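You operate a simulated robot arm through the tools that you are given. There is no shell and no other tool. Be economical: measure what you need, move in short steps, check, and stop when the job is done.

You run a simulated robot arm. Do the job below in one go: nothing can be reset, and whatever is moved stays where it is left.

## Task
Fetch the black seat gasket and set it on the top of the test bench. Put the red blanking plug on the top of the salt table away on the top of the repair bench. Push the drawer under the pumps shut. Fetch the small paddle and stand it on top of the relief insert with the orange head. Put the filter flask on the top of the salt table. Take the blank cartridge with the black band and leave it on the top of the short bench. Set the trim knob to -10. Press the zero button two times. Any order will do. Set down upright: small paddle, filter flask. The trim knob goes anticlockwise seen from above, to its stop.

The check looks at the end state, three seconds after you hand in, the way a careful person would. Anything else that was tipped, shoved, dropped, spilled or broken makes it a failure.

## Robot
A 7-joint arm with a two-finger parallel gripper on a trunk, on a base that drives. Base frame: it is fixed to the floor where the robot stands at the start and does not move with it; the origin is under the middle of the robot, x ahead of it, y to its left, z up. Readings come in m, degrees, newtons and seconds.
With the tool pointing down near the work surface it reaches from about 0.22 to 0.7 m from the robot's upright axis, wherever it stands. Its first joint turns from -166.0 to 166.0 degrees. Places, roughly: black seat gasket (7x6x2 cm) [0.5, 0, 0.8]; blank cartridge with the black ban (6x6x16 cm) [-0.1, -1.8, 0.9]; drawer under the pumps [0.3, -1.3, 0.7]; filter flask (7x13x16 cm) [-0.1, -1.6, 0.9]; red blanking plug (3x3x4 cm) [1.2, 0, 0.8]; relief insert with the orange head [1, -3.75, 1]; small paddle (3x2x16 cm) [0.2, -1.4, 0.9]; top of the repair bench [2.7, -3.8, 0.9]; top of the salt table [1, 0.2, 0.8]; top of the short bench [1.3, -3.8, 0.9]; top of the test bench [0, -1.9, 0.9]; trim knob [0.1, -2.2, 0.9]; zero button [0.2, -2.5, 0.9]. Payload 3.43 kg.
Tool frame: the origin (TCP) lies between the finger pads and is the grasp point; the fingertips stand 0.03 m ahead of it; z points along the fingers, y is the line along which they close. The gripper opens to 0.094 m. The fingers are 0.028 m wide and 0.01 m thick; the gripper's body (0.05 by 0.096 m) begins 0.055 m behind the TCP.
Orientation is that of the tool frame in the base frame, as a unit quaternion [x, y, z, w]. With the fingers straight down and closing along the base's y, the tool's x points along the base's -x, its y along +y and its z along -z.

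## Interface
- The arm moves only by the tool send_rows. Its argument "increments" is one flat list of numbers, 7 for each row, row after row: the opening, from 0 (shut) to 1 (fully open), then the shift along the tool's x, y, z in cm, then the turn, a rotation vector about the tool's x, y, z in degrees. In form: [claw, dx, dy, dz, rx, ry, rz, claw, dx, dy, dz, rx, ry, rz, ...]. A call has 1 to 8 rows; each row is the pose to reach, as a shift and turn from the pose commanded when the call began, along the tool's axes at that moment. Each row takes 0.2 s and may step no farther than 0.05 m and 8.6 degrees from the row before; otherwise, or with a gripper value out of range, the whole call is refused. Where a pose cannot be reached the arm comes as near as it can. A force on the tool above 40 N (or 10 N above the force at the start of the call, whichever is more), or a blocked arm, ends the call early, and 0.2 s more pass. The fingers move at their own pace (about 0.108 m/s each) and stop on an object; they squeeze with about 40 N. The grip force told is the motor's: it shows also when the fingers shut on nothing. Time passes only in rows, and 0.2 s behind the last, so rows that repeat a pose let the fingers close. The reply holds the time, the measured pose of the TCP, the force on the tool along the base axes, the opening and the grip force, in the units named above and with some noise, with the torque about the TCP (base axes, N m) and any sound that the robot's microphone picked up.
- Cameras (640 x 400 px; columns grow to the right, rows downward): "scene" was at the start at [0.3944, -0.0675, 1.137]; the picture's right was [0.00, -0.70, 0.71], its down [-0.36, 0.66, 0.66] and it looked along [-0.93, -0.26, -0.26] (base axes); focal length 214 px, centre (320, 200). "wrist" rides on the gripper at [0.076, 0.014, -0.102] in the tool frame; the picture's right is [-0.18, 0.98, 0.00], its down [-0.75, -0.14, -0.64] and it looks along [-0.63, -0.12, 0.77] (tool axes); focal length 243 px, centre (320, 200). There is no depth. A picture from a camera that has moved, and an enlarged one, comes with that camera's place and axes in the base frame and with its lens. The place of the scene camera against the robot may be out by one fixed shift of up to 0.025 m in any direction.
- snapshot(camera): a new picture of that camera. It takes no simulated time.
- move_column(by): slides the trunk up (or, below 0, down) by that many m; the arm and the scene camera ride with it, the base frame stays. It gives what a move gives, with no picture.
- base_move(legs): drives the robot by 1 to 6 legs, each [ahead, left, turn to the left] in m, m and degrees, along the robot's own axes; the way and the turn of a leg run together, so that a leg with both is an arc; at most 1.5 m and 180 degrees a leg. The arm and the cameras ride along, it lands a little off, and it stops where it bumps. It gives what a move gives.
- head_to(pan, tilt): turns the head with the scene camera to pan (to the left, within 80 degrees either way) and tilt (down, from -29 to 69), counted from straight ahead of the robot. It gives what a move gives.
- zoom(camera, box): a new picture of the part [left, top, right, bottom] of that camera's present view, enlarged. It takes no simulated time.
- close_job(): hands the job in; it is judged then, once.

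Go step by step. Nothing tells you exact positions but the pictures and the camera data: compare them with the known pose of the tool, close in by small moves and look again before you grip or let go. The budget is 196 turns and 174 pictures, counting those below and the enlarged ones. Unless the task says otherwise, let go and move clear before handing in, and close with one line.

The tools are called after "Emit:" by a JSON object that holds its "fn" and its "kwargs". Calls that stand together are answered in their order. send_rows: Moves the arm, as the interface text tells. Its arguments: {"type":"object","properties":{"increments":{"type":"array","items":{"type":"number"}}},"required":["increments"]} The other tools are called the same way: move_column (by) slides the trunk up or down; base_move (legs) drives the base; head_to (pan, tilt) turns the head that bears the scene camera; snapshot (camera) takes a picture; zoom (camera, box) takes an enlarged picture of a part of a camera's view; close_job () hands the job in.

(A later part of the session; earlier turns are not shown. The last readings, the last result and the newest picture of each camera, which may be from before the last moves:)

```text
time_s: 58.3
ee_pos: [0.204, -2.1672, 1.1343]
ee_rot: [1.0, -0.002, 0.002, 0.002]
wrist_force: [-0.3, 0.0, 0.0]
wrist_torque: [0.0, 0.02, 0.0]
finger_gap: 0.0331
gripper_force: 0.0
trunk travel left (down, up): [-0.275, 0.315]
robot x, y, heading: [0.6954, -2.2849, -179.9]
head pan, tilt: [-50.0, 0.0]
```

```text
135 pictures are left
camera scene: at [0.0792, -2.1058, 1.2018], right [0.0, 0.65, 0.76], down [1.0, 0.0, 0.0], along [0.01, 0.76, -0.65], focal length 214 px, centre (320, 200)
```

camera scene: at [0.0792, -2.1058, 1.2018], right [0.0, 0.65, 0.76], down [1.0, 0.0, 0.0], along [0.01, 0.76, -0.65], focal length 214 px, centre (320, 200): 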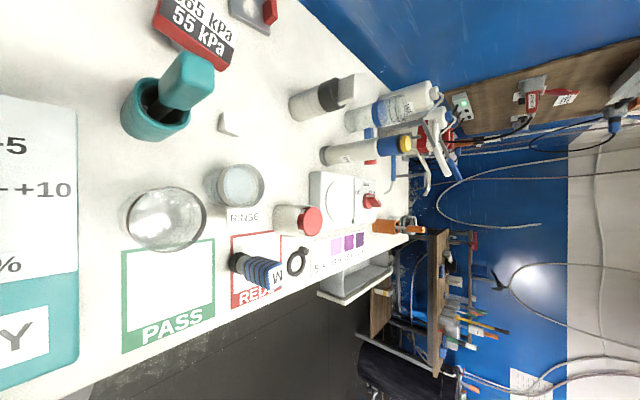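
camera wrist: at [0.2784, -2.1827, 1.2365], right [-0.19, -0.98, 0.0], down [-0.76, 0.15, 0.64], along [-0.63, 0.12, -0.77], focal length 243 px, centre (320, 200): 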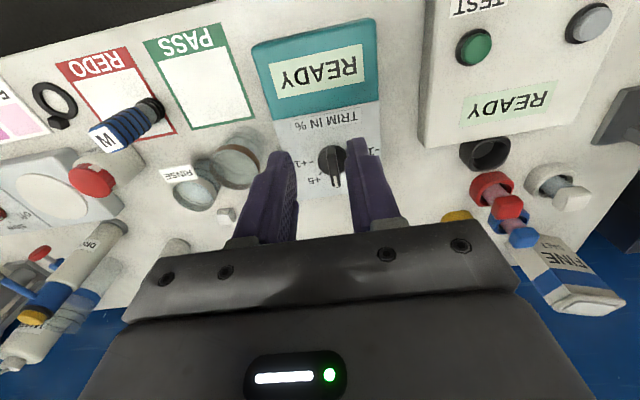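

Everything around the knob is low. I'll centre over the knob and come down partway, then look.

Emit:
{"fn": "head_to", "kwargs": {"pan": 0, "tilt": 0}}

Emit:
{"fn": "send_rows", "kwargs": {"increments": [0.35, -3.5, 0, 3, 0, 0, 0, 0.35, -7, 0, 6, 0, 0, 0, 0.35, -10.3, 0, 9, 0, 0, 0, 0.35, -10.3, 0, 13, 0, 0, 0]}}

Emit:
{"fn": "snapshot", "kwargs": {"camera": "wrist"}}

Emit:
{"fn": "snapshot", "kwargs": {"camera": "scene"}}

```text
time_s: 59.4
ee_pos: [0.2037, -2.1689, 1.1348]
ee_rot: [1.0, -0.002, 0.002, 0.001]
wrist_force: [0.8, -0.5, -0.5]
wrist_torque: [-0.02, 0.03, 0.0]
finger_gap: 0.0328
gripper_force: 0.1
trunk travel left (down, up): [-0.275, 0.315]
robot x, y, heading: [0.6957, -2.2871, -179.9]
head pan, tilt: [0.0, 0.0]
```

```text
time_s: 60.4
ee_pos: [0.1002, -2.1688, 0.9968]
ee_rot: [1.0, -0.002, 0.002, 0.001]
wrist_force: [-0.1, 0.0, 0.4]
wrist_torque: [-0.02, -0.01, 0.01]
finger_gap: 0.0329
gripper_force: 0.0
trunk travel left (down, up): [-0.275, 0.315]
robot x, y, heading: [0.6946, -2.2892, -179.9]
head pan, tilt: [0.0, 0.0]
```

```text
134 pictures are left
camera wrist: at [0.1752, -2.1838, 1.0985], right [-0.19, -0.98, 0.0], down [-0.76, 0.15, 0.64], along [-0.63, 0.12, -0.77], focal length 243 px, centre (320, 200)
```

wrist: 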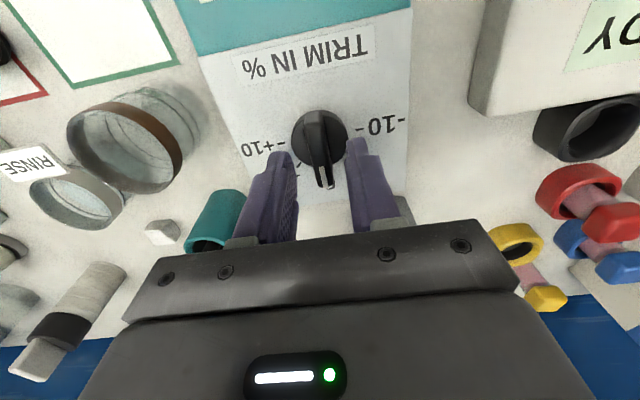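

```text
133 pictures are left
camera scene: at [-0.0241, -2.1765, 1.032], right [0.0, 1.0, 0.0], down [1.0, 0.0, 0.0], along [0.0, 0.0, -1.0], focal length 214 px, centre (320, 200)
```

scene: 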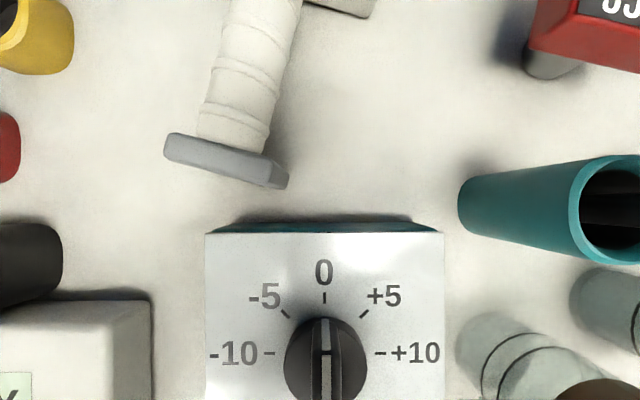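

Knob centre looks to be near (0.087,-2.167). Shifting and descending to just above the panel.

Emit:
{"fn": "send_rows", "kwargs": {"increments": [0.35, -1.2, -0.1, 2, 0, 0, 0, 0.35, -1.2, -0.1, 4, 0, 0, 0, 0.35, -1.2, -0.1, 5, 0, 0, 0]}}

Emit:
{"fn": "snapshot", "kwargs": {"camera": "wrist"}}

```text
time_s: 61.2
ee_pos: [0.088, -2.1684, 0.9506]
ee_rot: [1.0, -0.002, 0.002, 0.001]
wrist_force: [0.5, 0.5, 0.9]
wrist_torque: [0.01, -0.02, -0.01]
finger_gap: 0.0328
gripper_force: 0.1
trunk travel left (down, up): [-0.275, 0.315]
robot x, y, heading: [0.6975, -2.2835, -179.9]
head pan, tilt: [0.0, 0.0]
```

```text
132 pictures are left
camera wrist: at [0.1632, -2.1821, 1.0519], right [-0.19, -0.98, 0.0], down [-0.76, 0.15, 0.64], along [-0.63, 0.12, -0.77], focal length 243 px, centre (320, 200)
```

wrist: 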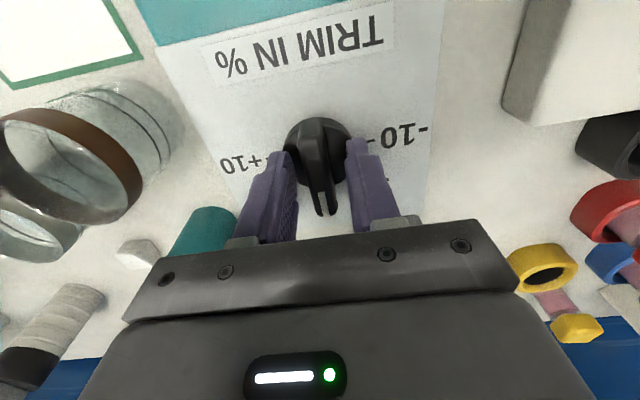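

Well aligned. Down 1 cm more and close on the bar.

Emit:
{"fn": "send_rows", "kwargs": {"increments": [0.35, 0, 0, 0.5, 0, 0, 0, 0.35, 0, 0, 1.0, 0, 0, 0, 0.0, 0, 0, 1.0, 0, 0, 0, 0.0, 0, 0, 1.0, 0, 0, 0]}}

Emit:
{"fn": "snapshot", "kwargs": {"camera": "wrist"}}

```text
time_s: 62.2
ee_pos: [0.0892, -2.1673, 0.9428]
ee_rot: [1.0, -0.002, 0.002, 0.002]
wrist_force: [-1.4, 2.4, 1.9]
wrist_torque: [0.07, -0.22, -0.05]
finger_gap: 0.0186
gripper_force: 44.9
trunk travel left (down, up): [-0.275, 0.315]
robot x, y, heading: [0.6969, -2.2843, -180.1]
head pan, tilt: [0.0, 0.0]
```

```text
131 pictures are left
camera wrist: at [0.1642, -2.1811, 1.0449], right [-0.19, -0.98, 0.0], down [-0.75, 0.15, 0.64], along [-0.63, 0.12, -0.77], focal length 243 px, centre (320, 200)
```

wrist: 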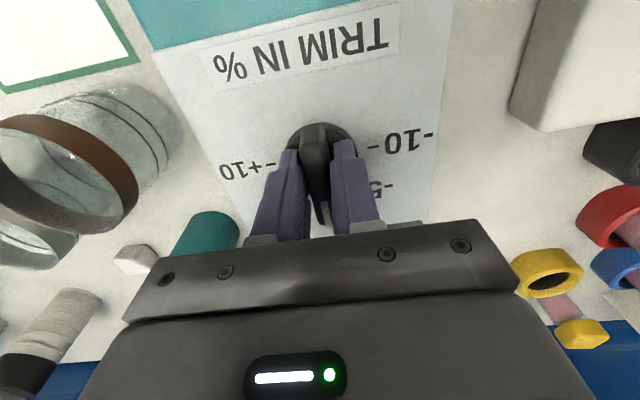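

The bar is gripped. Turning anticlockwise (negative about tool z) in two calls.

Emit:
{"fn": "send_rows", "kwargs": {"increments": [0, 0, 0, 0, 0, 0, -7, 0, 0, 0, 0, 0, 0, -14, 0, 0, 0, 0, 0, 0, -21, 0, 0, 0, 0, 0, 0, -28, 0, 0, 0, 0, 0, 0, -35, 0, 0, 0, 0, 0, 0, -42, 0, 0, 0, 0, 0, 0, -49, 0, 0, 0, 0, 0, 0, -56]}}

Emit:
{"fn": "snapshot", "kwargs": {"camera": "wrist"}}

```text
time_s: 64.0
ee_pos: [0.0875, -2.1635, 0.9433]
ee_rot: [0.883, 0.469, -0.001, 0.001]
wrist_force: [-9.4, 19.8, -4.9]
wrist_torque: [0.8, -0.49, -0.05]
finger_gap: 0.0186
gripper_force: 44.7
trunk travel left (down, up): [-0.275, 0.315]
robot x, y, heading: [0.6967, -2.2837, 180.0]
head pan, tilt: [0.0, 0.0]
```

```text
130 pictures are left
camera wrist: at [0.1411, -2.1084, 1.0447], right [0.71, -0.7, 0.0], down [-0.54, -0.54, 0.64], along [-0.45, -0.46, -0.77], focal length 243 px, centre (320, 200)
```

wrist: 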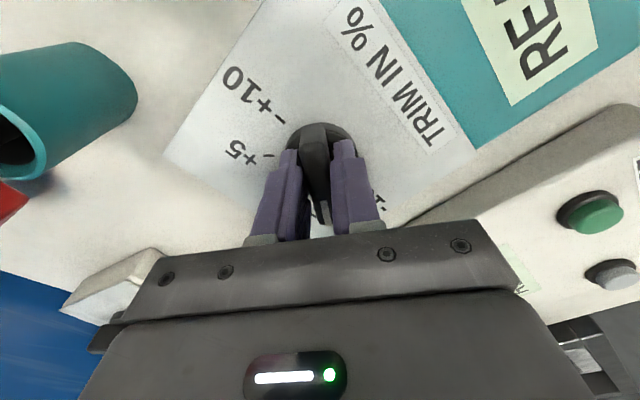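

The side force says the knob axis is about 8 mm further in than my grip. I'll finish the turn while moving the TCP along the corresponding arc.

Emit:
{"fn": "send_rows", "kwargs": {"increments": [0, 0.1, -0.7, 0, 0, 0, -7, 0, 0.13, -0.8, 0, 0, 0, -14, 0, 0.16, -0.9, 0, 0, 0, -21, 0, 0.18, -1.0, 0, 0, 0, -28, 0, 0.2, -1.1, 0, 0, 0, -34, 0, 0.2, -1.1, 0, 0, 0, -37]}}

Emit:
{"fn": "snapshot", "kwargs": {"camera": "wrist"}}

```text
time_s: 65.2
ee_pos: [0.0851, -2.1635, 0.9431]
ee_rot: [0.723, 0.691, 0.001, 0.006]
wrist_force: [10.1, -3.4, 10.2]
wrist_torque: [0.51, -0.26, 0.05]
finger_gap: 0.0183
gripper_force: 45.2
trunk travel left (down, up): [-0.275, 0.315]
robot x, y, heading: [0.698, -2.2862, -179.9]
head pan, tilt: [0.0, 0.0]
stopped in row 5: the force on the tool passed its limit at 42 N (the readings are from after the stop); the commanded pose is now the measured one
```

```text
129 pictures are left
camera wrist: at [0.1016, -2.0872, 1.0445], right [0.97, -0.23, 0.01], down [-0.18, -0.74, 0.64], along [-0.14, -0.63, -0.76], focal length 243 px, centre (320, 200)
```

wrist: 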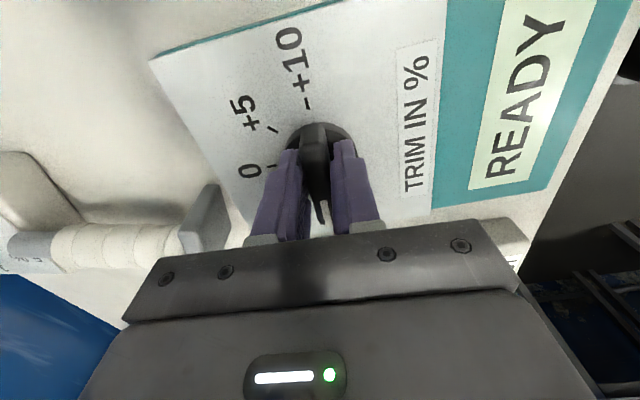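

About 87° done. I'll ease the side load and nudge further to feel the stop.

Emit:
{"fn": "send_rows", "kwargs": {"increments": [0, 0, 0.2, 0, 0, 0, -2, 0, 0, 0.2, 0, 0, 0, -4, 0, 0, 0.2, 0, 0, 0, -6, 0, 0, 0.2, 0, 0, 0, -8]}}

Emit:
{"fn": "snapshot", "kwargs": {"camera": "wrist"}}

```text
time_s: 66.2
ee_pos: [0.0855, -2.1626, 0.9433]
ee_rot: [0.674, 0.739, 0.0, 0.005]
wrist_force: [-3.2, -3.6, 13.9]
wrist_torque: [-0.59, 0.04, -1.36]
finger_gap: 0.0199
gripper_force: 45.3
trunk travel left (down, up): [-0.275, 0.315]
robot x, y, heading: [0.699, -2.2862, -180.0]
head pan, tilt: [0.0, 0.0]
```

```text
128 pictures are left
camera wrist: at [0.0911, -2.085, 1.0442], right [1.0, -0.09, 0.01], down [-0.08, -0.76, 0.65], along [-0.05, -0.64, -0.76], focal length 243 px, centre (320, 200)
```

wrist: 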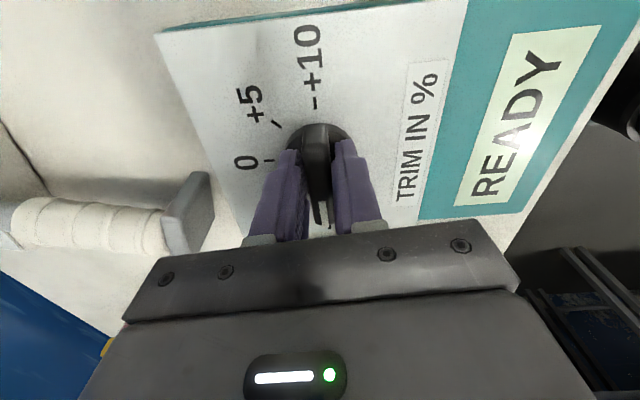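

Torque of −1.36 N·m and the fingers twisting on the bar: that's the stop. I'll open, rise and check the pointer.

Emit:
{"fn": "send_rows", "kwargs": {"increments": [0, 0, 0, 0, 0, 0, 5, 0.35, 0, 0, 0, 0, 0, 5, 0.35, 0, 0, 0, 0, 0, 5, 0.35, 0, 0, -4, 0, 0, 5, 0.35, 0, 0, -8, 0, 0, 5, 0.35, 6, 0, -12, 0, 0, 5]}}

Emit:
{"fn": "snapshot", "kwargs": {"camera": "wrist"}}

```text
refused: row 6 steps farther than a row can; nothing moved
```

```text
127 pictures are left
camera wrist: at [0.0911, -2.085, 1.0442], right [1.0, -0.09, 0.01], down [-0.08, -0.76, 0.65], along [-0.05, -0.64, -0.76], focal length 243 px, centre (320, 200)
```

wrist: 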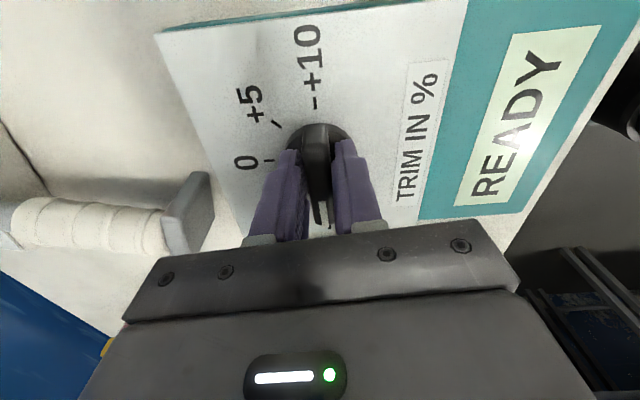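

One step was too long; I'll simply open first, then rise.

Emit:
{"fn": "send_rows", "kwargs": {"increments": [0.35, 0, 0, 0, 0, 0, 0, 0.35, 0, 0, 0, 0, 0, 0, 0.35, 0, 0, -4, 0, 0, 0, 0.35, 0, 0, -8, 0, 0, 0, 0.35, 0, 0, -12, 0, 0, 8, 0.35, 0, 0, -15, 0, 0, 16, 0.35, 0, 0, -15, 0, 0, 24, 0.35, 0, 0, -15, 0, 0, 32]}}

Emit:
{"fn": "snapshot", "kwargs": {"camera": "wrist"}}

```text
time_s: 68.0
ee_pos: [0.0831, -2.1626, 1.0929]
ee_rot: [0.852, 0.523, 0.003, 0.006]
wrist_force: [0.8, 1.0, -0.9]
wrist_torque: [-0.02, 0.0, 0.03]
finger_gap: 0.033
gripper_force: 0.0
trunk travel left (down, up): [-0.275, 0.315]
robot x, y, heading: [0.6963, -2.2859, -180.0]
head pan, tilt: [0.0, 0.0]
```

```text
126 pictures are left
camera wrist: at [0.1278, -2.0997, 1.1949], right [0.79, -0.61, 0.01], down [-0.47, -0.61, 0.64], along [-0.38, -0.52, -0.77], focal length 243 px, centre (320, 200)
```

wrist: 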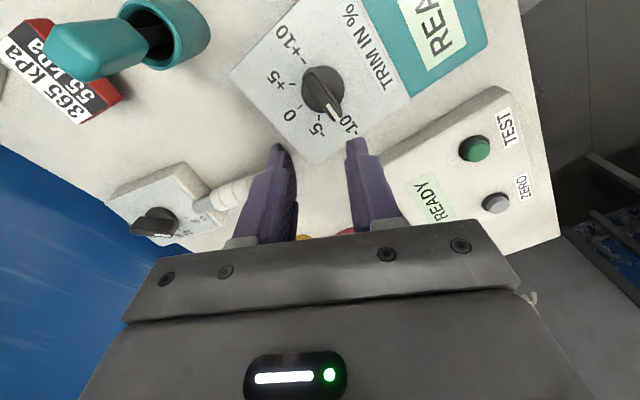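

Emit:
{"fn": "zoom", "kwargs": {"camera": "wrist", "box": [240, 20, 420, 170]}}

```text
2.67 times, centred on (330, 95) of wrist
camera zoom: at [0.1278, -2.0997, 1.1949], right [0.79, -0.61, 0.01], down [-0.47, -0.61, 0.64], along [-0.38, -0.52, -0.77], focal length 647 px, centre (293, 480)
```

zoom: 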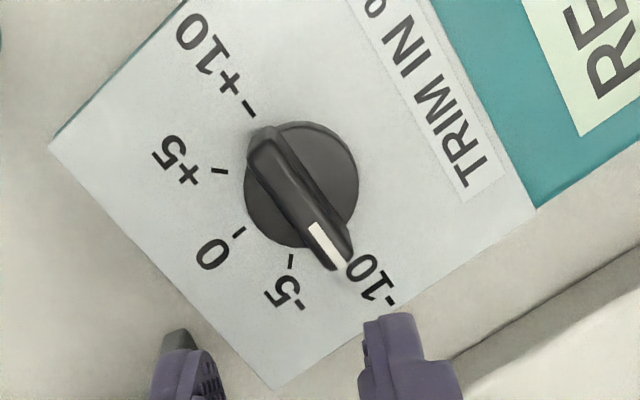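

The pointer sits on -10. Next the ZERO button, near (0.193,-2.444); I'll move above it with the fingers closed, turning the tool square again.

Emit:
{"fn": "send_rows", "kwargs": {"increments": [0, -2.5, 2.82, 0, 0, 0, 7.9, 0, -5, 5.64, 0, 0, 0, 15.8, 0, -7.5, 8.46, 0, 0, 0, 23.7, 0, -10, 11.28, 0, 0, 0, 31.6, 0, -12.5, 14.1, 0, 0, 0, 39.5, 0, -15, 16.92, 0, 0, 0, 47.4, 0, -17.5, 19.74, 0, 0, 0, 55.3, 0, -20, 22.56, 0, 0, 0, 63]}}

Emit:
{"fn": "snapshot", "kwargs": {"camera": "wrist"}}

Emit:
{"fn": "snapshot", "kwargs": {"camera": "scene"}}

```text
time_s: 69.8
ee_pos: [0.1958, -2.4428, 1.0959]
ee_rot: [1.0, 0.003, 0.006, 0.003]
wrist_force: [-0.4, 0.1, 0.5]
wrist_torque: [0.01, 0.03, 0.01]
finger_gap: 0.0
gripper_force: 33.3
trunk travel left (down, up): [-0.275, 0.315]
robot x, y, heading: [0.6954, -2.2836, -179.9]
head pan, tilt: [0.0, 0.0]
```

```text
124 pictures are left
camera wrist: at [0.2708, -2.4568, 1.1987], right [-0.18, -0.98, 0.0], down [-0.76, 0.14, 0.63], along [-0.62, 0.11, -0.77], focal length 243 px, centre (320, 200)
```

wrist: 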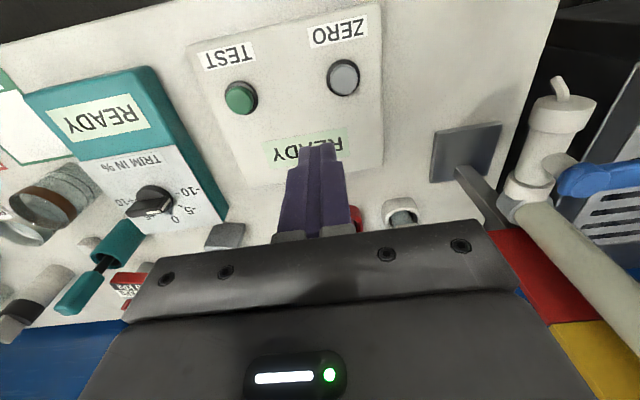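

```text
123 pictures are left
camera scene: at [0.0718, -2.4512, 1.1309], right [0.0, 1.0, -0.01], down [1.0, 0.0, 0.01], along [0.01, -0.01, -1.0], focal length 214 px, centre (320, 200)
```

scene: 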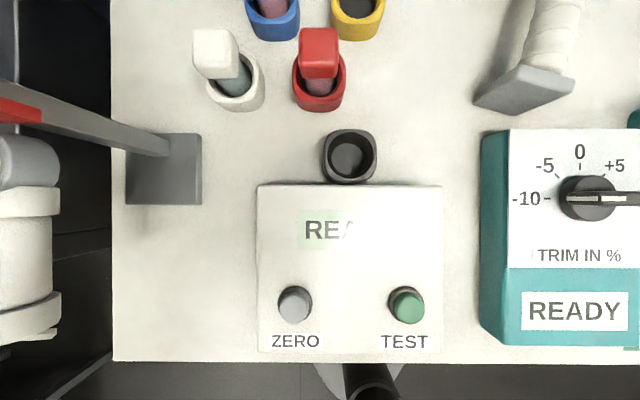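

Button is at roughly (0.20,-2.47). Moving over it and lower for a closer look.

Emit:
{"fn": "send_rows", "kwargs": {"increments": [0, 0.4, 2.7, 2, 0, 0, 0, 0, 0.4, 2.7, 6, 0, 0, 0, 0, 0.4, 2.7, 10, 0, 0, 0, 0, 0.4, 2.7, 12, 0, 0, 0]}}

Emit:
{"fn": "snapshot", "kwargs": {"camera": "wrist"}}

```text
time_s: 70.8
ee_pos: [0.202, -2.47, 0.9754]
ee_rot: [1.0, 0.004, 0.005, 0.003]
wrist_force: [0.2, -0.7, -0.6]
wrist_torque: [0.0, 0.03, -0.02]
finger_gap: 0.0
gripper_force: 32.9
trunk travel left (down, up): [-0.275, 0.315]
robot x, y, heading: [0.6948, -2.2828, -179.7]
head pan, tilt: [0.0, 0.0]
```

```text
122 pictures are left
camera wrist: at [0.2756, -2.4829, 1.077], right [-0.18, -0.98, 0.0], down [-0.76, 0.14, 0.63], along [-0.62, 0.11, -0.77], focal length 243 px, centre (320, 200)
```

wrist: 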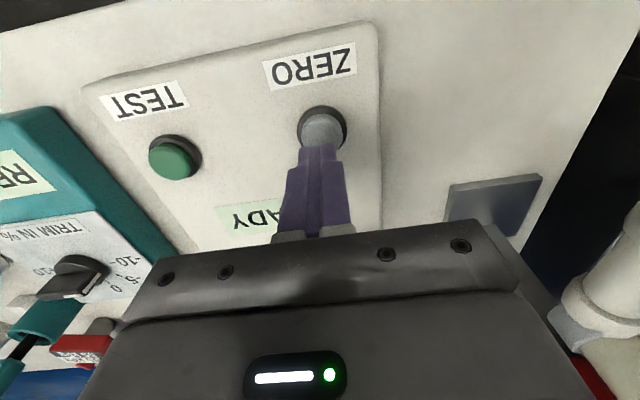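

Aligned over ZERO. First press, in small steps, watching force and sound.

Emit:
{"fn": "send_rows", "kwargs": {"increments": [0, 0, 0, 2.5, 0, 0, 0, 0, 0, 0, 3.5, 0, 0, 0, 0, 0, 0, 3.9, 0, 0, 0, 0, 0, 0, 4.2, 0, 0, 0]}}

Emit:
{"fn": "snapshot", "kwargs": {"camera": "wrist"}}

```text
time_s: 72.0
ee_pos: [0.2009, -2.4698, 0.9381]
ee_rot: [1.0, 0.004, 0.002, 0.004]
wrist_force: [8.2, 3.9, 22.4]
wrist_torque: [0.12, -0.26, -0.01]
finger_gap: 0.0
gripper_force: 32.9
trunk travel left (down, up): [-0.275, 0.315]
robot x, y, heading: [0.6943, -2.2834, -180.0]
head pan, tilt: [0.0, 0.0]
heard: click
stopped in row 4: the force on the tool passed its limit at 42 N (the readings are from after the stop); the commanded pose is now the measured one
```

```text
121 pictures are left
camera wrist: at [0.2761, -2.4827, 1.0394], right [-0.18, -0.98, 0.01], down [-0.76, 0.14, 0.64], along [-0.63, 0.11, -0.77], focal length 243 px, centre (320, 200)
```

wrist: 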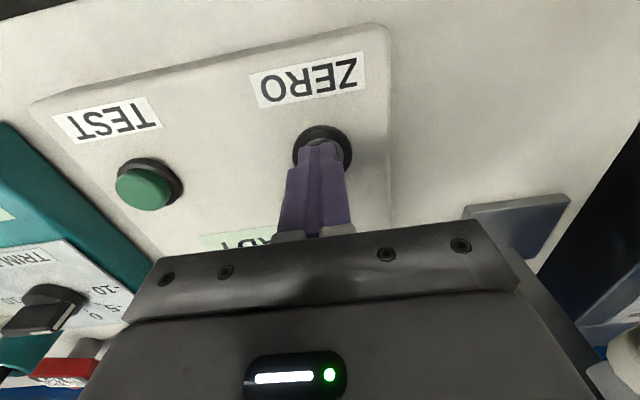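

One click. I'll raise clear of the button, then press again.

Emit:
{"fn": "send_rows", "kwargs": {"increments": [0, 0, 0, -1, 0, 0, 0, 0, 0, 0, -2.5, 0, 0, 0, 0, 0, 0, -2.5, 0, 0, 0]}}

Emit:
{"fn": "send_rows", "kwargs": {"increments": [0, 0, 0, 1, 0, 0, 0, 0, 0, 0, 1.8, 0, 0, 0, 0, 0, 0, 2.3, 0, 0, 0, 0, 0, 0, 2.6, 0, 0, 0, 0, 0, 0, 2.9, 0, 0, 0]}}

```text
time_s: 72.8
ee_pos: [0.1993, -2.4691, 0.9599]
ee_rot: [1.0, 0.003, 0.003, 0.004]
wrist_force: [-0.2, 0.1, -1.2]
wrist_torque: [0.03, 0.01, 0.0]
finger_gap: 0.0001
gripper_force: 33.3
trunk travel left (down, up): [-0.275, 0.315]
robot x, y, heading: [0.6924, -2.2833, -179.7]
head pan, tilt: [0.0, 0.0]
```

```text
time_s: 74.0
ee_pos: [0.1981, -2.4696, 0.9376]
ee_rot: [1.0, 0.002, -0.001, 0.006]
wrist_force: [10.9, 3.8, 25.3]
wrist_torque: [0.19, -0.43, -0.02]
finger_gap: 0.0002
gripper_force: 33.6
trunk travel left (down, up): [-0.275, 0.315]
robot x, y, heading: [0.697, -2.2848, -179.8]
head pan, tilt: [0.0, 0.0]
heard: click
stopped in row 5: the force on the tool passed its limit at 46 N (the readings are from after the stop); the commanded pose is now the measured one
```

Both presses clicked. I'll raise, back off and slide along to the drawer end.

Emit:
{"fn": "send_rows", "kwargs": {"increments": [0, 0, 0, -4, 0, 0, 0, 0, 0, 0, -8, 0, 0, 0, 0, 0, 0, -12, 0, 0, 0, 0, 0, 0, -16, 0, 0, 0]}}

Emit:
{"fn": "base_move", "kwargs": {"legs": [[-0.4, 0, 0], [0, -0.98, 0]]}}

Emit:
{"fn": "snapshot", "kwargs": {"camera": "scene"}}

Emit:
{"fn": "snapshot", "kwargs": {"camera": "wrist"}}

```text
time_s: 75.0
ee_pos: [0.1976, -2.4677, 1.0933]
ee_rot: [1.0, 0.004, 0.0, 0.004]
wrist_force: [0.5, 0.3, 0.6]
wrist_torque: [0.0, -0.01, 0.02]
finger_gap: 0.0
gripper_force: 32.5
trunk travel left (down, up): [-0.275, 0.315]
robot x, y, heading: [0.6984, -2.2882, -180.1]
head pan, tilt: [0.0, 0.0]
```

```text
time_s: 82.1
ee_pos: [0.5935, -1.4865, 1.093]
ee_rot: [1.0, -0.002, 0.0, 0.005]
wrist_force: [-1.1, 0.3, -0.4]
wrist_torque: [-0.02, 0.05, -0.04]
finger_gap: 0.0
gripper_force: 33.1
trunk travel left (down, up): [-0.275, 0.315]
robot x, y, heading: [1.0959, -1.3101, 179.4]
head pan, tilt: [0.0, 0.0]
```

```text
120 pictures are left
camera scene: at [0.469, -1.4927, 1.1287], right [0.0, 1.0, -0.01], down [1.0, 0.0, 0.0], along [0.0, -0.01, -1.0], focal length 214 px, centre (320, 200)
```

scene: 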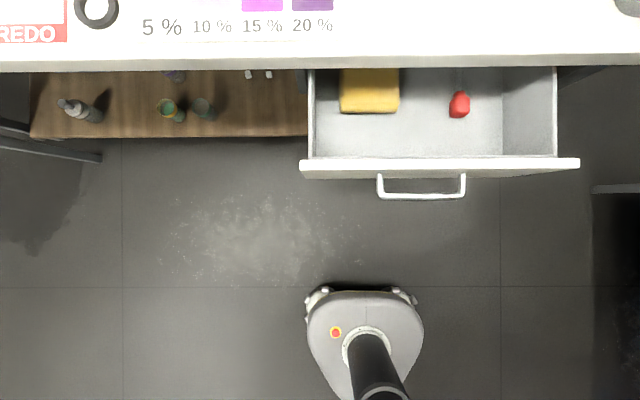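

```text
119 pictures are left
camera wrist: at [0.6684, -1.4999, 1.1948], right [-0.19, -0.98, 0.01], down [-0.75, 0.15, 0.64], along [-0.63, 0.11, -0.77], focal length 243 px, centre (320, 200)
```

wrist: 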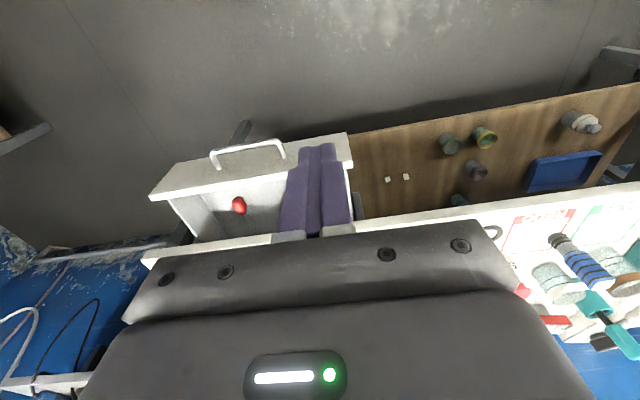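

The drawer panel stands out to x≈0.45, centred near y=-1.30. I'll pitch the tool to point forward so the fingertips can push the panel with the head safely above, and look.

Emit:
{"fn": "send_rows", "kwargs": {"increments": [0, 0, 0, 0, 0, -8.4, 0, 0, 0, 0, 0, 0, -16.8, 0, 0, 0, 0, 0, 0, -25.2, 0, 0, 0, 0, 0, 0, -33.6, 0, 0, 0, 0, 0, 0, -42, 0, 0, 0, 0, 0, 0, -50.4, 0, 0, 0, 0, 0, 0, -58.8, 0, 0, 0, 0, 0, 0, -67.2, 0]}}

Emit:
{"fn": "send_rows", "kwargs": {"increments": [0, 0, 0, 0, 0, -8, 0, 0, 0, 0, 0, 0, -16, 0, 0, 0, 0, 0, 0, -22.8, 0]}}

Emit:
{"fn": "snapshot", "kwargs": {"camera": "scene"}}

```text
time_s: 83.9
ee_pos: [0.5941, -1.4864, 1.0922]
ee_rot: [0.832, -0.005, -0.554, 0.002]
wrist_force: [0.0, 0.6, -0.3]
wrist_torque: [0.01, -0.03, 0.0]
finger_gap: 0.0
gripper_force: 33.4
trunk travel left (down, up): [-0.275, 0.315]
robot x, y, heading: [1.0951, -1.3088, 179.8]
head pan, tilt: [0.0, 0.0]
```

```text
time_s: 84.7
ee_pos: [0.5939, -1.4864, 1.0928]
ee_rot: [-0.707, 0.005, 0.708, -0.002]
wrist_force: [0.1, 0.3, 0.7]
wrist_torque: [0.03, 0.0, 0.02]
finger_gap: 0.0001
gripper_force: 33.2
trunk travel left (down, up): [-0.275, 0.315]
robot x, y, heading: [1.0933, -1.3073, 179.4]
head pan, tilt: [0.0, 0.0]
```

```text
118 pictures are left
camera scene: at [0.6195, -1.4931, 1.199], right [0.0, 1.0, -0.01], down [0.0, -0.01, -1.0], along [-1.0, 0.0, 0.0], focal length 214 px, centre (320, 200)
```

scene: 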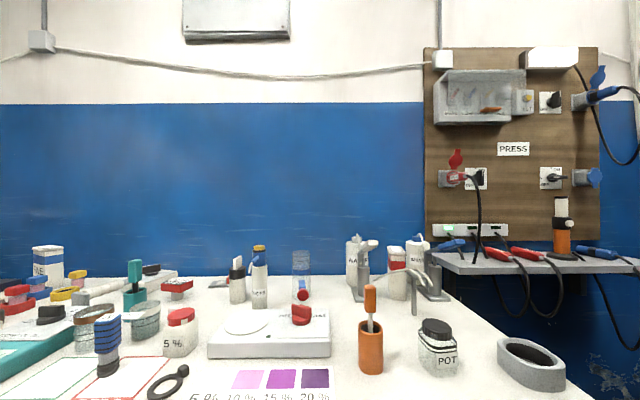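

Good upright view. Now lower the trunk and tilt the head down to see the drawer front.

Emit:
{"fn": "zoom", "kwargs": {"camera": "scene", "box": [210, 220, 450, 390]}}

Emit:
{"fn": "move_column", "kwargs": {"by": -0.27}}

Emit:
{"fn": "head_to", "kwargs": {"pan": -30, "tilt": 20}}

Emit:
{"fn": "snapshot", "kwargs": {"camera": "scene"}}

Emit:
{"fn": "snapshot", "kwargs": {"camera": "wrist"}}

```text
2.35 times, centred on (330, 305) of scene
camera zoom: at [0.6195, -1.4931, 1.199], right [0.0, 1.0, -0.01], down [0.0, -0.01, -1.0], along [-1.0, 0.0, 0.0], focal length 505 px, centre (296, -47)
```

zoom: 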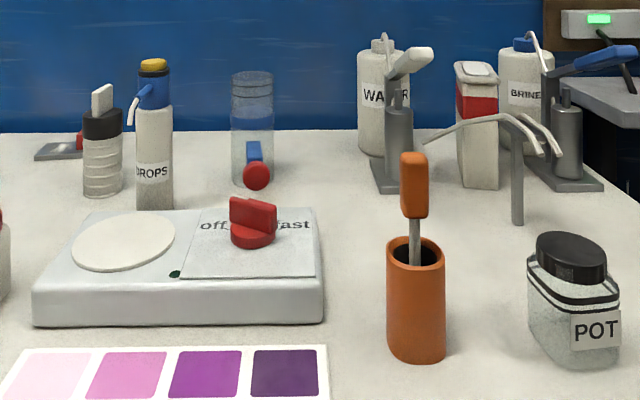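

```text
time_s: 87.4
ee_pos: [0.5934, -1.4861, 0.8234]
ee_rot: [0.707, -0.005, -0.707, 0.001]
wrist_force: [0.4, 0.0, 0.3]
wrist_torque: [0.01, 0.01, 0.0]
finger_gap: 0.0
gripper_force: 32.9
trunk travel left (down, up): [-0.005, 0.585]
robot x, y, heading: [1.0954, -1.3108, 179.7]
head pan, tilt: [0.0, 0.0]
```

```text
time_s: 88.4
ee_pos: [0.593, -1.4874, 0.8248]
ee_rot: [0.707, -0.005, -0.707, 0.001]
wrist_force: [-0.3, -1.0, 0.6]
wrist_torque: [0.02, 0.01, -0.01]
finger_gap: 0.0
gripper_force: 32.9
trunk travel left (down, up): [-0.005, 0.585]
robot x, y, heading: [1.0933, -1.3071, 179.5]
head pan, tilt: [-30.0, 20.0]
```

```text
116 pictures are left
camera scene: at [0.6289, -1.4468, 0.8965], right [0.5, 0.86, -0.01], down [0.3, -0.18, -0.94], along [-0.81, 0.47, -0.35], focal length 214 px, centre (320, 200)
```

scene: 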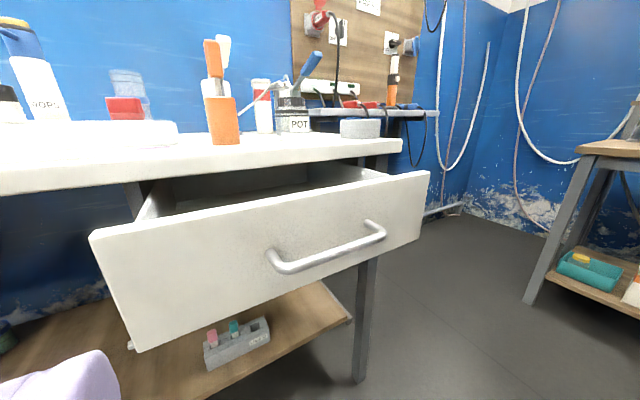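

```text
115 pictures are left
camera wrist: at [0.6953, -1.5018, 0.7464], right [0.0, -0.98, 0.19], down [0.64, 0.14, 0.75], along [-0.77, 0.13, 0.63], focal length 243 px, centre (320, 200)
```

wrist: 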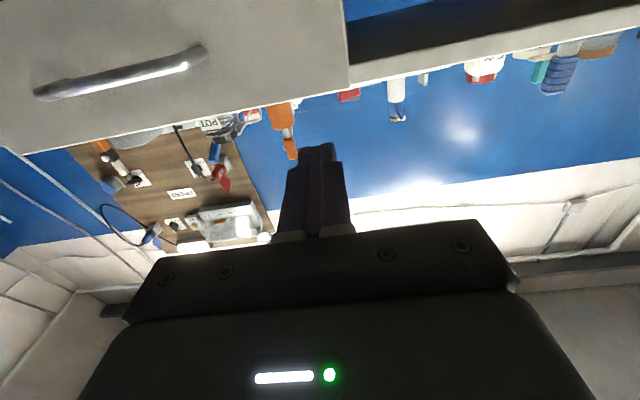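

The panel spans z≈0.72–0.83 and its left part beside the handle is a good pushing spot (y≈-1.46, z≈0.78). Bring the fingertips up to it.

Emit:
{"fn": "base_move", "kwargs": {"legs": [[0.08, 0, 0]]}}

Emit:
{"fn": "send_rows", "kwargs": {"increments": [0, 2, -1.3, 0, 0, 0, 0, 0, 4, -2.7, 0, 0, 0, 0]}}

Emit:
{"fn": "head_to", "kwargs": {"pan": -15, "tilt": 40}}

Emit:
{"fn": "snapshot", "kwargs": {"camera": "scene"}}

```text
time_s: 89.4
ee_pos: [0.5151, -1.486, 0.8229]
ee_rot: [0.707, -0.004, -0.707, 0.002]
wrist_force: [-0.5, 0.0, -0.4]
wrist_torque: [0.02, 0.0, 0.03]
finger_gap: 0.0
gripper_force: 33.1
trunk travel left (down, up): [-0.005, 0.585]
robot x, y, heading: [1.0185, -1.31, 179.5]
head pan, tilt: [-30.0, 20.0]
```

```text
time_s: 90.0
ee_pos: [0.5129, -1.4577, 0.7814]
ee_rot: [0.707, -0.005, -0.707, 0.002]
wrist_force: [1.3, 0.7, 0.8]
wrist_torque: [0.03, 0.02, 0.02]
finger_gap: 0.0
gripper_force: 32.8
trunk travel left (down, up): [-0.005, 0.585]
robot x, y, heading: [1.0168, -1.3106, 179.3]
head pan, tilt: [-30.0, 20.0]
```

```text
time_s: 90.9
ee_pos: [0.5123, -1.4575, 0.7824]
ee_rot: [0.707, -0.004, -0.707, 0.001]
wrist_force: [0.1, 0.3, 0.4]
wrist_torque: [-0.05, -0.02, 0.01]
finger_gap: 0.0001
gripper_force: 32.9
trunk travel left (down, up): [-0.005, 0.585]
robot x, y, heading: [1.0189, -1.3061, 179.4]
head pan, tilt: [-15.0, 40.0]
```

```text
114 pictures are left
camera scene: at [0.5467, -1.443, 0.824], right [0.26, 0.96, -0.01], down [0.62, -0.18, -0.76], along [-0.74, 0.2, -0.64], focal length 214 px, centre (320, 200)
```

scene: 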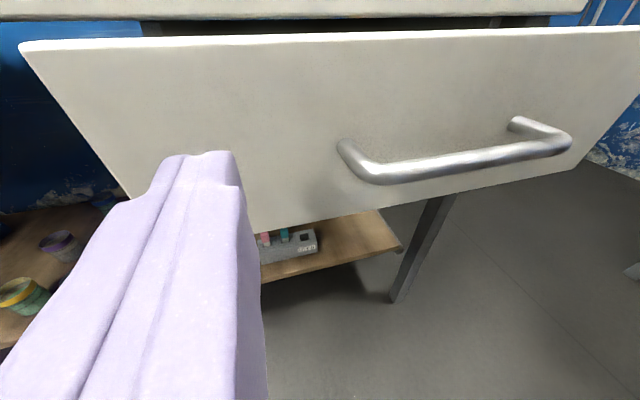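

Fingertips are in front of the panel, clear of the handle. Pushing forward slowly.

Emit:
{"fn": "send_rows", "kwargs": {"increments": [0, 0, 0, 2, 0, 0, 0, 0, 0, 0, 4, 0, 0, 0, 0, 0, 0, 6, 0, 0, 0, 0, 0, 0, 8, 0, 0, 0, 0, 0, 0, 10, 0, 0, 0, 0, 0, 0, 12, 0, 0, 0, 0, 0, 0, 14, 0, 0, 0]}}

Emit:
{"fn": "snapshot", "kwargs": {"camera": "scene"}}

```text
time_s: 92.5
ee_pos: [0.3757, -1.4589, 0.7817]
ee_rot: [0.707, -0.005, -0.707, 0.001]
wrist_force: [-0.1, -0.5, 0.1]
wrist_torque: [0.02, 0.0, 0.0]
finger_gap: 0.0001
gripper_force: 32.8
trunk travel left (down, up): [-0.005, 0.585]
robot x, y, heading: [1.0136, -1.3108, 179.3]
head pan, tilt: [-15.0, 40.0]
```

```text
113 pictures are left
camera scene: at [0.4089, -1.4445, 0.8234], right [0.26, 0.96, -0.01], down [0.62, -0.18, -0.76], along [-0.74, 0.2, -0.64], focal length 214 px, centre (320, 200)
```

scene: 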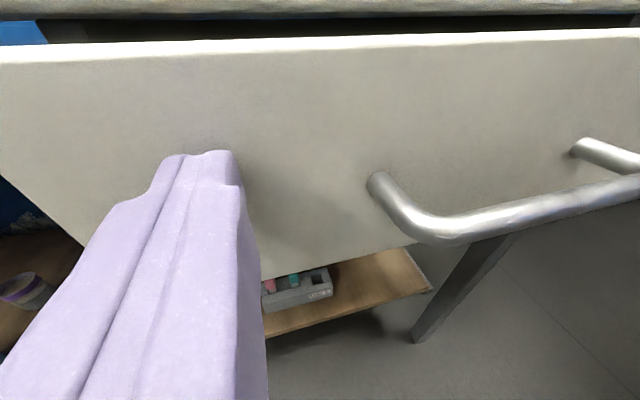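

Continuing the push.

Emit:
{"fn": "send_rows", "kwargs": {"increments": [0, 0, 0, 2, 0, 0, 0, 0, 0, 0, 4, 0, 0, 0, 0, 0, 0, 6, 0, 0, 0, 0, 0, 0, 7, 0, 0, 0]}}

Emit:
{"fn": "snapshot", "kwargs": {"camera": "scene"}}

```text
time_s: 93.6
ee_pos: [0.311, -1.4587, 0.7819]
ee_rot: [0.708, -0.005, -0.706, 0.001]
wrist_force: [21.4, 3.8, 8.2]
wrist_torque: [-0.04, 0.57, -0.01]
finger_gap: 0.0
gripper_force: 33.1
trunk travel left (down, up): [-0.005, 0.585]
robot x, y, heading: [1.013, -1.3063, 179.4]
head pan, tilt: [-15.0, 40.0]
stopped in row 4: the force on the tool passed its limit at 42 N (the readings are from after the stop); the commanded pose is now the measured one
```

```text
112 pictures are left
camera scene: at [0.3439, -1.4432, 0.8242], right [0.26, 0.96, -0.01], down [0.62, -0.18, -0.76], along [-0.74, 0.2, -0.65], focal length 214 px, centre (320, 200)
```

scene: 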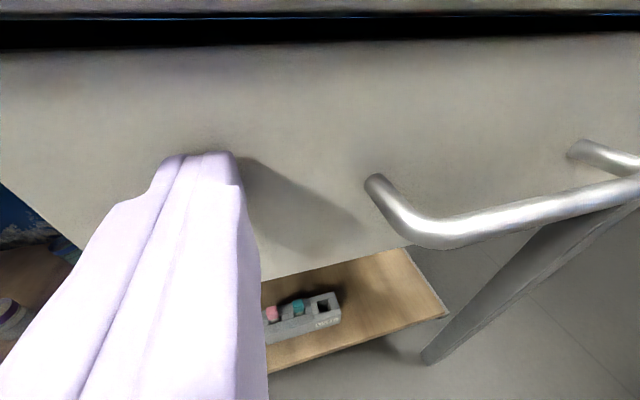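

The panel is now about flush with the bench edge and resisting. One more gentle push to verify it's on its stop.

Emit:
{"fn": "send_rows", "kwargs": {"increments": [0, 0, 0, 0.5, 0, 0, 0, 0, 0, 0, 1.0, 0, 0, 0, 0, 0, 0, 1.5, 0, 0, 0]}}

Emit:
{"fn": "send_rows", "kwargs": {"increments": [0, 0, 0, -3, 0, 0, 0, 0, 0, 0, -7, 0, 0, 0, 0, 0, 0, -11, 0, 0, 0, 0, 0, 0, -15, 0, 0, 0, 0, 0, 0, -19, 0, 0, 0]}}

Emit:
{"fn": "head_to", "kwargs": {"pan": -25, "tilt": 15}}

Emit:
{"fn": "snapshot", "kwargs": {"camera": "scene"}}

```text
time_s: 94.0
ee_pos: [0.3101, -1.4582, 0.7821]
ee_rot: [0.708, -0.005, -0.706, 0.002]
wrist_force: [27.7, 4.2, 13.8]
wrist_torque: [-0.06, 0.76, -0.04]
finger_gap: 0.0
gripper_force: 32.8
trunk travel left (down, up): [-0.005, 0.585]
robot x, y, heading: [1.0179, -1.3089, 179.4]
head pan, tilt: [-15.0, 40.0]
stopped in row 1: the force on the tool passed its limit at 46 N (the readings are from after the stop); the commanded pose is now the measured one
```

```text
time_s: 95.2
ee_pos: [0.497, -1.4577, 0.7822]
ee_rot: [0.709, -0.005, -0.705, 0.0]
wrist_force: [0.2, -0.7, 0.3]
wrist_torque: [-0.06, 0.01, 0.0]
finger_gap: 0.0
gripper_force: 33.0
trunk travel left (down, up): [-0.005, 0.585]
robot x, y, heading: [1.0165, -1.3118, 179.7]
head pan, tilt: [-15.0, 40.0]
```

```text
time_s: 96.0
ee_pos: [0.4969, -1.4577, 0.7816]
ee_rot: [0.71, -0.005, -0.705, 0.0]
wrist_force: [0.4, 0.5, 0.6]
wrist_torque: [0.0, 0.03, 0.0]
finger_gap: 0.0
gripper_force: 33.2
trunk travel left (down, up): [-0.005, 0.585]
robot x, y, heading: [1.0167, -1.3094, 179.5]
head pan, tilt: [-25.0, 15.0]
```

```text
111 pictures are left
camera scene: at [0.5275, -1.425, 0.8628], right [0.43, 0.9, 0.0], down [0.24, -0.12, -0.96], along [-0.87, 0.41, -0.27], focal length 214 px, centre (320, 200)
```

scene: 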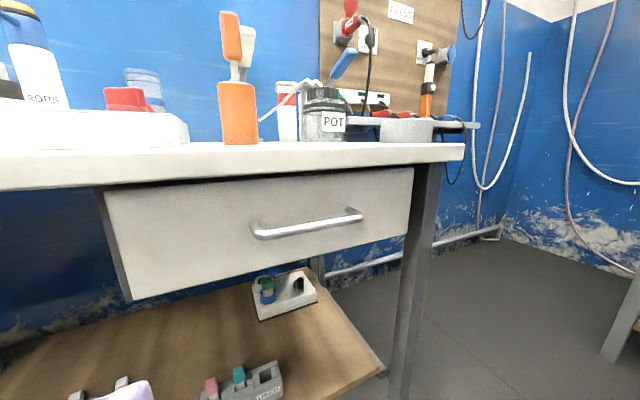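

The drawer is shut. Next the filter flask: raise the trunk, point the tool down again and open the gripper.

Emit:
{"fn": "move_column", "kwargs": {"by": 0.38}}

Emit:
{"fn": "send_rows", "kwargs": {"increments": [0.3, 0, 0, 0, 0, 8.4, 0, 0.5, 0, 0, 0, 0, 16.8, 0, 0.7, 0, 0, 0, 0, 25.2, 0, 0.9, 0, 0, 0, 0, 33.6, 0, 1, 0, 0, 0, 0, 42, 0, 1, 0, 0, 0, 0, 50.4, 0, 1, 0, 0, 0, 0, 58.8, 0, 1, 0, 0, 0, 0, 67.2, 0]}}

Emit:
{"fn": "send_rows", "kwargs": {"increments": [1, 0, 0, 0, 0, 8, 0, 1, 0, 0, 0, 0, 16, 0, 1, 0, 0, 0, 0, 22.4, 0]}}

Emit:
{"fn": "head_to", "kwargs": {"pan": 0, "tilt": -20}}

Emit:
{"fn": "base_move", "kwargs": {"legs": [[0, 0.1, 0], [0.2, 0, 0]]}}

Emit:
{"fn": "snapshot", "kwargs": {"camera": "scene"}}

```text
time_s: 99.7
ee_pos: [0.4962, -1.4584, 1.1596]
ee_rot: [0.709, -0.005, -0.705, -0.001]
wrist_force: [1.0, -0.1, 0.6]
wrist_torque: [-0.02, 0.0, -0.04]
finger_gap: 0.0
gripper_force: 33.1
trunk travel left (down, up): [-0.385, 0.205]
robot x, y, heading: [1.0178, -1.3039, 179.6]
head pan, tilt: [-25.0, 15.0]
```

```text
time_s: 101.5
ee_pos: [0.4949, -1.4569, 1.1614]
ee_rot: [0.981, -0.004, -0.193, 0.003]
wrist_force: [0.3, -1.1, 1.1]
wrist_torque: [0.01, -0.01, 0.03]
finger_gap: 0.0938
gripper_force: 0.2
trunk travel left (down, up): [-0.385, 0.205]
robot x, y, heading: [1.016, -1.3066, 179.5]
head pan, tilt: [-25.0, 15.0]
```

```text
time_s: 102.3
ee_pos: [0.496, -1.4587, 1.161]
ee_rot: [1.0, -0.002, 0.001, 0.004]
wrist_force: [-0.6, 0.4, -0.3]
wrist_torque: [-0.03, 0.01, 0.0]
finger_gap: 0.0941
gripper_force: 0.0
trunk travel left (down, up): [-0.385, 0.205]
robot x, y, heading: [1.0192, -1.3085, 179.4]
head pan, tilt: [-25.0, 15.0]
```

```text
time_s: 103.3
ee_pos: [0.4962, -1.4589, 1.1609]
ee_rot: [1.0, -0.003, -0.001, 0.004]
wrist_force: [0.2, -0.4, 0.0]
wrist_torque: [0.02, 0.02, 0.03]
finger_gap: 0.0936
gripper_force: 0.1
trunk travel left (down, up): [-0.385, 0.205]
robot x, y, heading: [1.0203, -1.3081, 179.4]
head pan, tilt: [0.0, -20.0]
```

```text
time_s: 105.7
ee_pos: [0.2926, -1.5581, 1.1599]
ee_rot: [1.0, -0.001, 0.001, 0.004]
wrist_force: [-0.1, 1.4, -1.5]
wrist_torque: [0.01, -0.04, 0.01]
finger_gap: 0.0943
gripper_force: 0.1
trunk travel left (down, up): [-0.385, 0.205]
robot x, y, heading: [0.8136, -1.4082, 179.9]
head pan, tilt: [0.0, -20.0]
```

```text
110 pictures are left
camera scene: at [0.1384, -1.5648, 1.2097], right [0.0, 1.0, -0.01], down [0.94, 0.0, -0.34], along [-0.34, -0.01, -0.94], focal length 214 px, centre (320, 200)
```

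scene: 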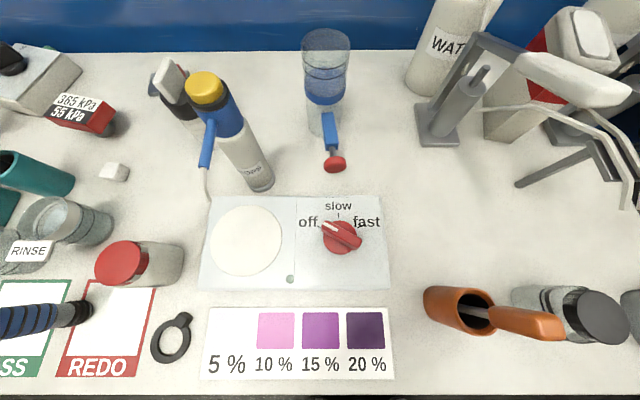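

The flask stands near (-0.125,-1.55) with its blue/red tap toward us; both sides are free. Driving closer.

Emit:
{"fn": "base_move", "kwargs": {"legs": [[0.26, 0, 0]]}}

Emit:
{"fn": "head_to", "kwargs": {"pan": 0, "tilt": 0}}

Emit:
{"fn": "snapshot", "kwargs": {"camera": "scene"}}

Emit:
{"fn": "snapshot", "kwargs": {"camera": "wrist"}}

```text
time_s: 107.5
ee_pos: [0.0354, -1.5654, 1.1605]
ee_rot: [1.0, 0.005, 0.001, 0.005]
wrist_force: [-0.2, -0.7, 0.0]
wrist_torque: [-0.04, -0.06, 0.01]
finger_gap: 0.094
gripper_force: 0.1
trunk travel left (down, up): [-0.385, 0.205]
robot x, y, heading: [0.5535, -1.4071, -179.7]
head pan, tilt: [0.0, -20.0]
```

```text
time_s: 108.4
ee_pos: [0.0363, -1.565, 1.1618]
ee_rot: [1.0, 0.004, 0.001, 0.006]
wrist_force: [-0.1, 0.5, 0.3]
wrist_torque: [0.04, 0.01, 0.0]
finger_gap: 0.094
gripper_force: 0.2
trunk travel left (down, up): [-0.385, 0.205]
robot x, y, heading: [0.5534, -1.4065, -179.4]
head pan, tilt: [0.0, 0.0]
```

```text
109 pictures are left
camera scene: at [-0.0882, -1.572, 1.1965], right [-0.01, 1.0, -0.01], down [1.0, 0.01, 0.0], along [0.0, -0.01, -1.0], focal length 214 px, centre (320, 200)
```

scene: 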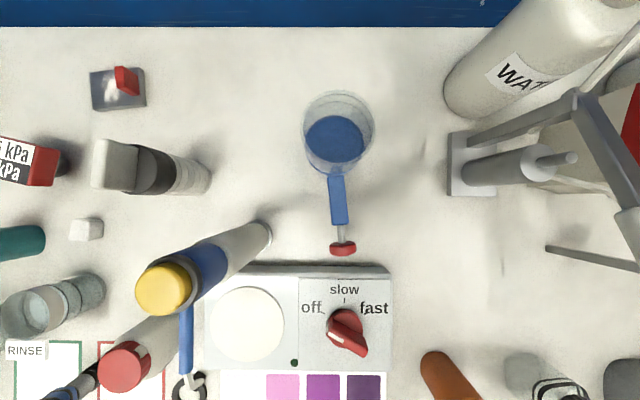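

```text
108 pictures are left
camera wrist: at [0.1115, -1.5766, 1.2626], right [-0.17, -0.98, 0.01], down [-0.76, 0.14, 0.64], along [-0.63, 0.11, -0.77], focal length 243 px, centre (320, 200)
```

wrist: 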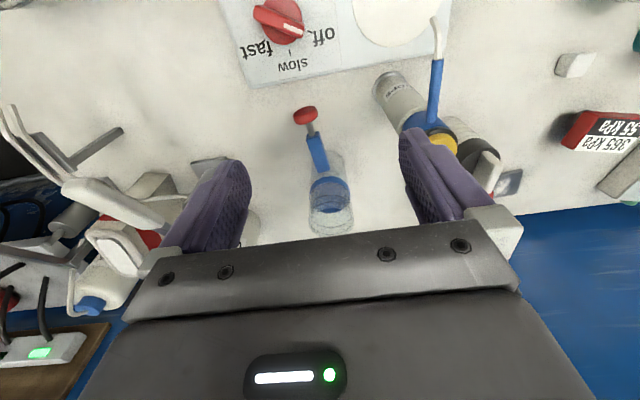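

Flask rim centre is about (-0.131,-1.551). I'll shift the base slightly for reach, then move above the flask.

Emit:
{"fn": "base_move", "kwargs": {"legs": [[0.03, 0.12, 0]]}}

Emit:
{"fn": "send_rows", "kwargs": {"increments": [1, -3, -3.4, 0, 0, 0, 0, 1, -6, -6.8, 0, 0, 0, 0, 1, -9, -10.2, 0, 0, 0, 0, 1, -12, -13.4, 0, 0, 0, 0, 1, -13.7, -13.4, 0, 0, 0, 0]}}

Emit:
{"fn": "snapshot", "kwargs": {"camera": "wrist"}}

```text
time_s: 109.6
ee_pos: [0.0051, -1.6888, 1.1602]
ee_rot: [1.0, 0.004, 0.001, 0.003]
wrist_force: [0.3, -1.3, 0.1]
wrist_torque: [0.02, -0.01, 0.0]
finger_gap: 0.0941
gripper_force: 0.1
trunk travel left (down, up): [-0.385, 0.205]
robot x, y, heading: [0.5267, -1.5287, -179.9]
head pan, tilt: [0.0, 0.0]
```

```text
time_s: 110.8
ee_pos: [-0.1353, -1.5567, 1.1574]
ee_rot: [1.0, 0.004, 0.0, 0.004]
wrist_force: [0.2, 0.1, 0.6]
wrist_torque: [-0.02, 0.01, -0.02]
finger_gap: 0.0939
gripper_force: 0.1
trunk travel left (down, up): [-0.385, 0.205]
robot x, y, heading: [0.5266, -1.5312, -179.7]
head pan, tilt: [0.0, 0.0]
```

```text
107 pictures are left
camera wrist: at [-0.0591, -1.5682, 1.2601], right [-0.18, -0.98, 0.01], down [-0.76, 0.14, 0.64], along [-0.63, 0.11, -0.77], focal length 243 px, centre (320, 200)
```

wrist: 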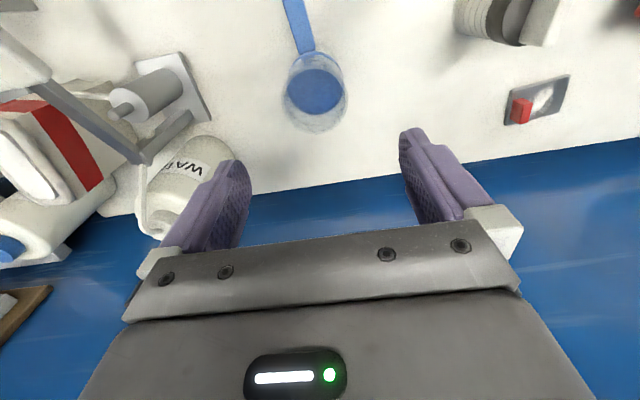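

The rim is centred under the gripper. Descending around it to TCP z≈0.975 and looking before closing.

Emit:
{"fn": "send_rows", "kwargs": {"increments": [1, 0, 0, 4, 0, 0, 0, 1, 0, 0, 8, 0, 0, 0, 1, 0, 0, 12, 0, 0, 0, 1, 0, 0, 15.5, 0, 0, 0, 1, 0, 0, 18.2, 0, 0, 0]}}

Emit:
{"fn": "snapshot", "kwargs": {"camera": "wrist"}}

```text
time_s: 112.0
ee_pos: [-0.1311, -1.5568, 0.9762]
ee_rot: [1.0, 0.004, 0.0, 0.004]
wrist_force: [0.2, 0.3, 0.1]
wrist_torque: [0.0, 0.05, 0.02]
finger_gap: 0.0937
gripper_force: 0.1
trunk travel left (down, up): [-0.385, 0.205]
robot x, y, heading: [0.5234, -1.5299, -179.6]
head pan, tilt: [0.0, 0.0]
```

```text
106 pictures are left
camera wrist: at [-0.0567, -1.5695, 1.0782], right [-0.18, -0.98, 0.01], down [-0.76, 0.14, 0.64], along [-0.63, 0.11, -0.77], focal length 243 px, centre (320, 200)
```

wrist: 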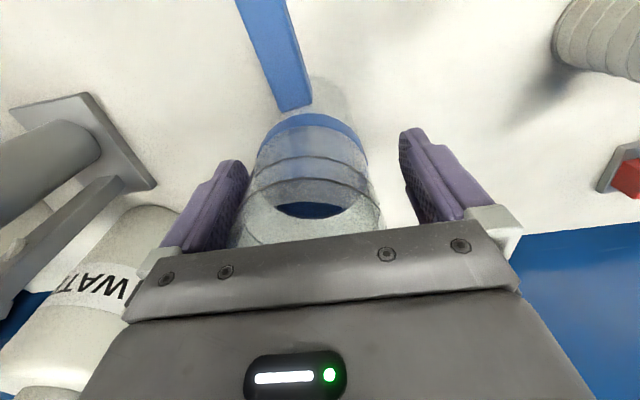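

The flask is slightly off-centre; shift 0.45 cm and close.

Emit:
{"fn": "send_rows", "kwargs": {"increments": [1, 0, -0.45, 0, 0, 0, 0, 0.6, 0, -0.45, 0, 0, 0, 0, 0.4, 0, -0.45, 0, 0, 0, 0, 0.4, 0, -0.45, 0, 0, 0, 0, 0.4, 0, -0.45, 0, 0, 0, 0]}}

Emit:
{"fn": "snapshot", "kwargs": {"camera": "wrist"}}

```text
time_s: 113.2
ee_pos: [-0.1314, -1.5524, 0.9767]
ee_rot: [1.0, 0.004, 0.0, 0.004]
wrist_force: [-0.8, 1.8, 1.9]
wrist_torque: [0.34, 0.03, 0.04]
finger_gap: 0.0666
gripper_force: 40.0
trunk travel left (down, up): [-0.385, 0.205]
robot x, y, heading: [0.5273, -1.5335, -179.8]
head pan, tilt: [0.0, 0.0]
```

```text
105 pictures are left
camera wrist: at [-0.0562, -1.5648, 1.0794], right [-0.18, -0.98, 0.01], down [-0.76, 0.14, 0.64], along [-0.63, 0.11, -0.77], focal length 243 px, centre (320, 200)
```

wrist: 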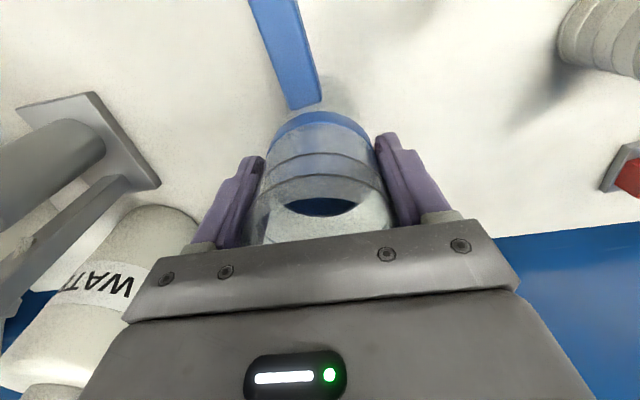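

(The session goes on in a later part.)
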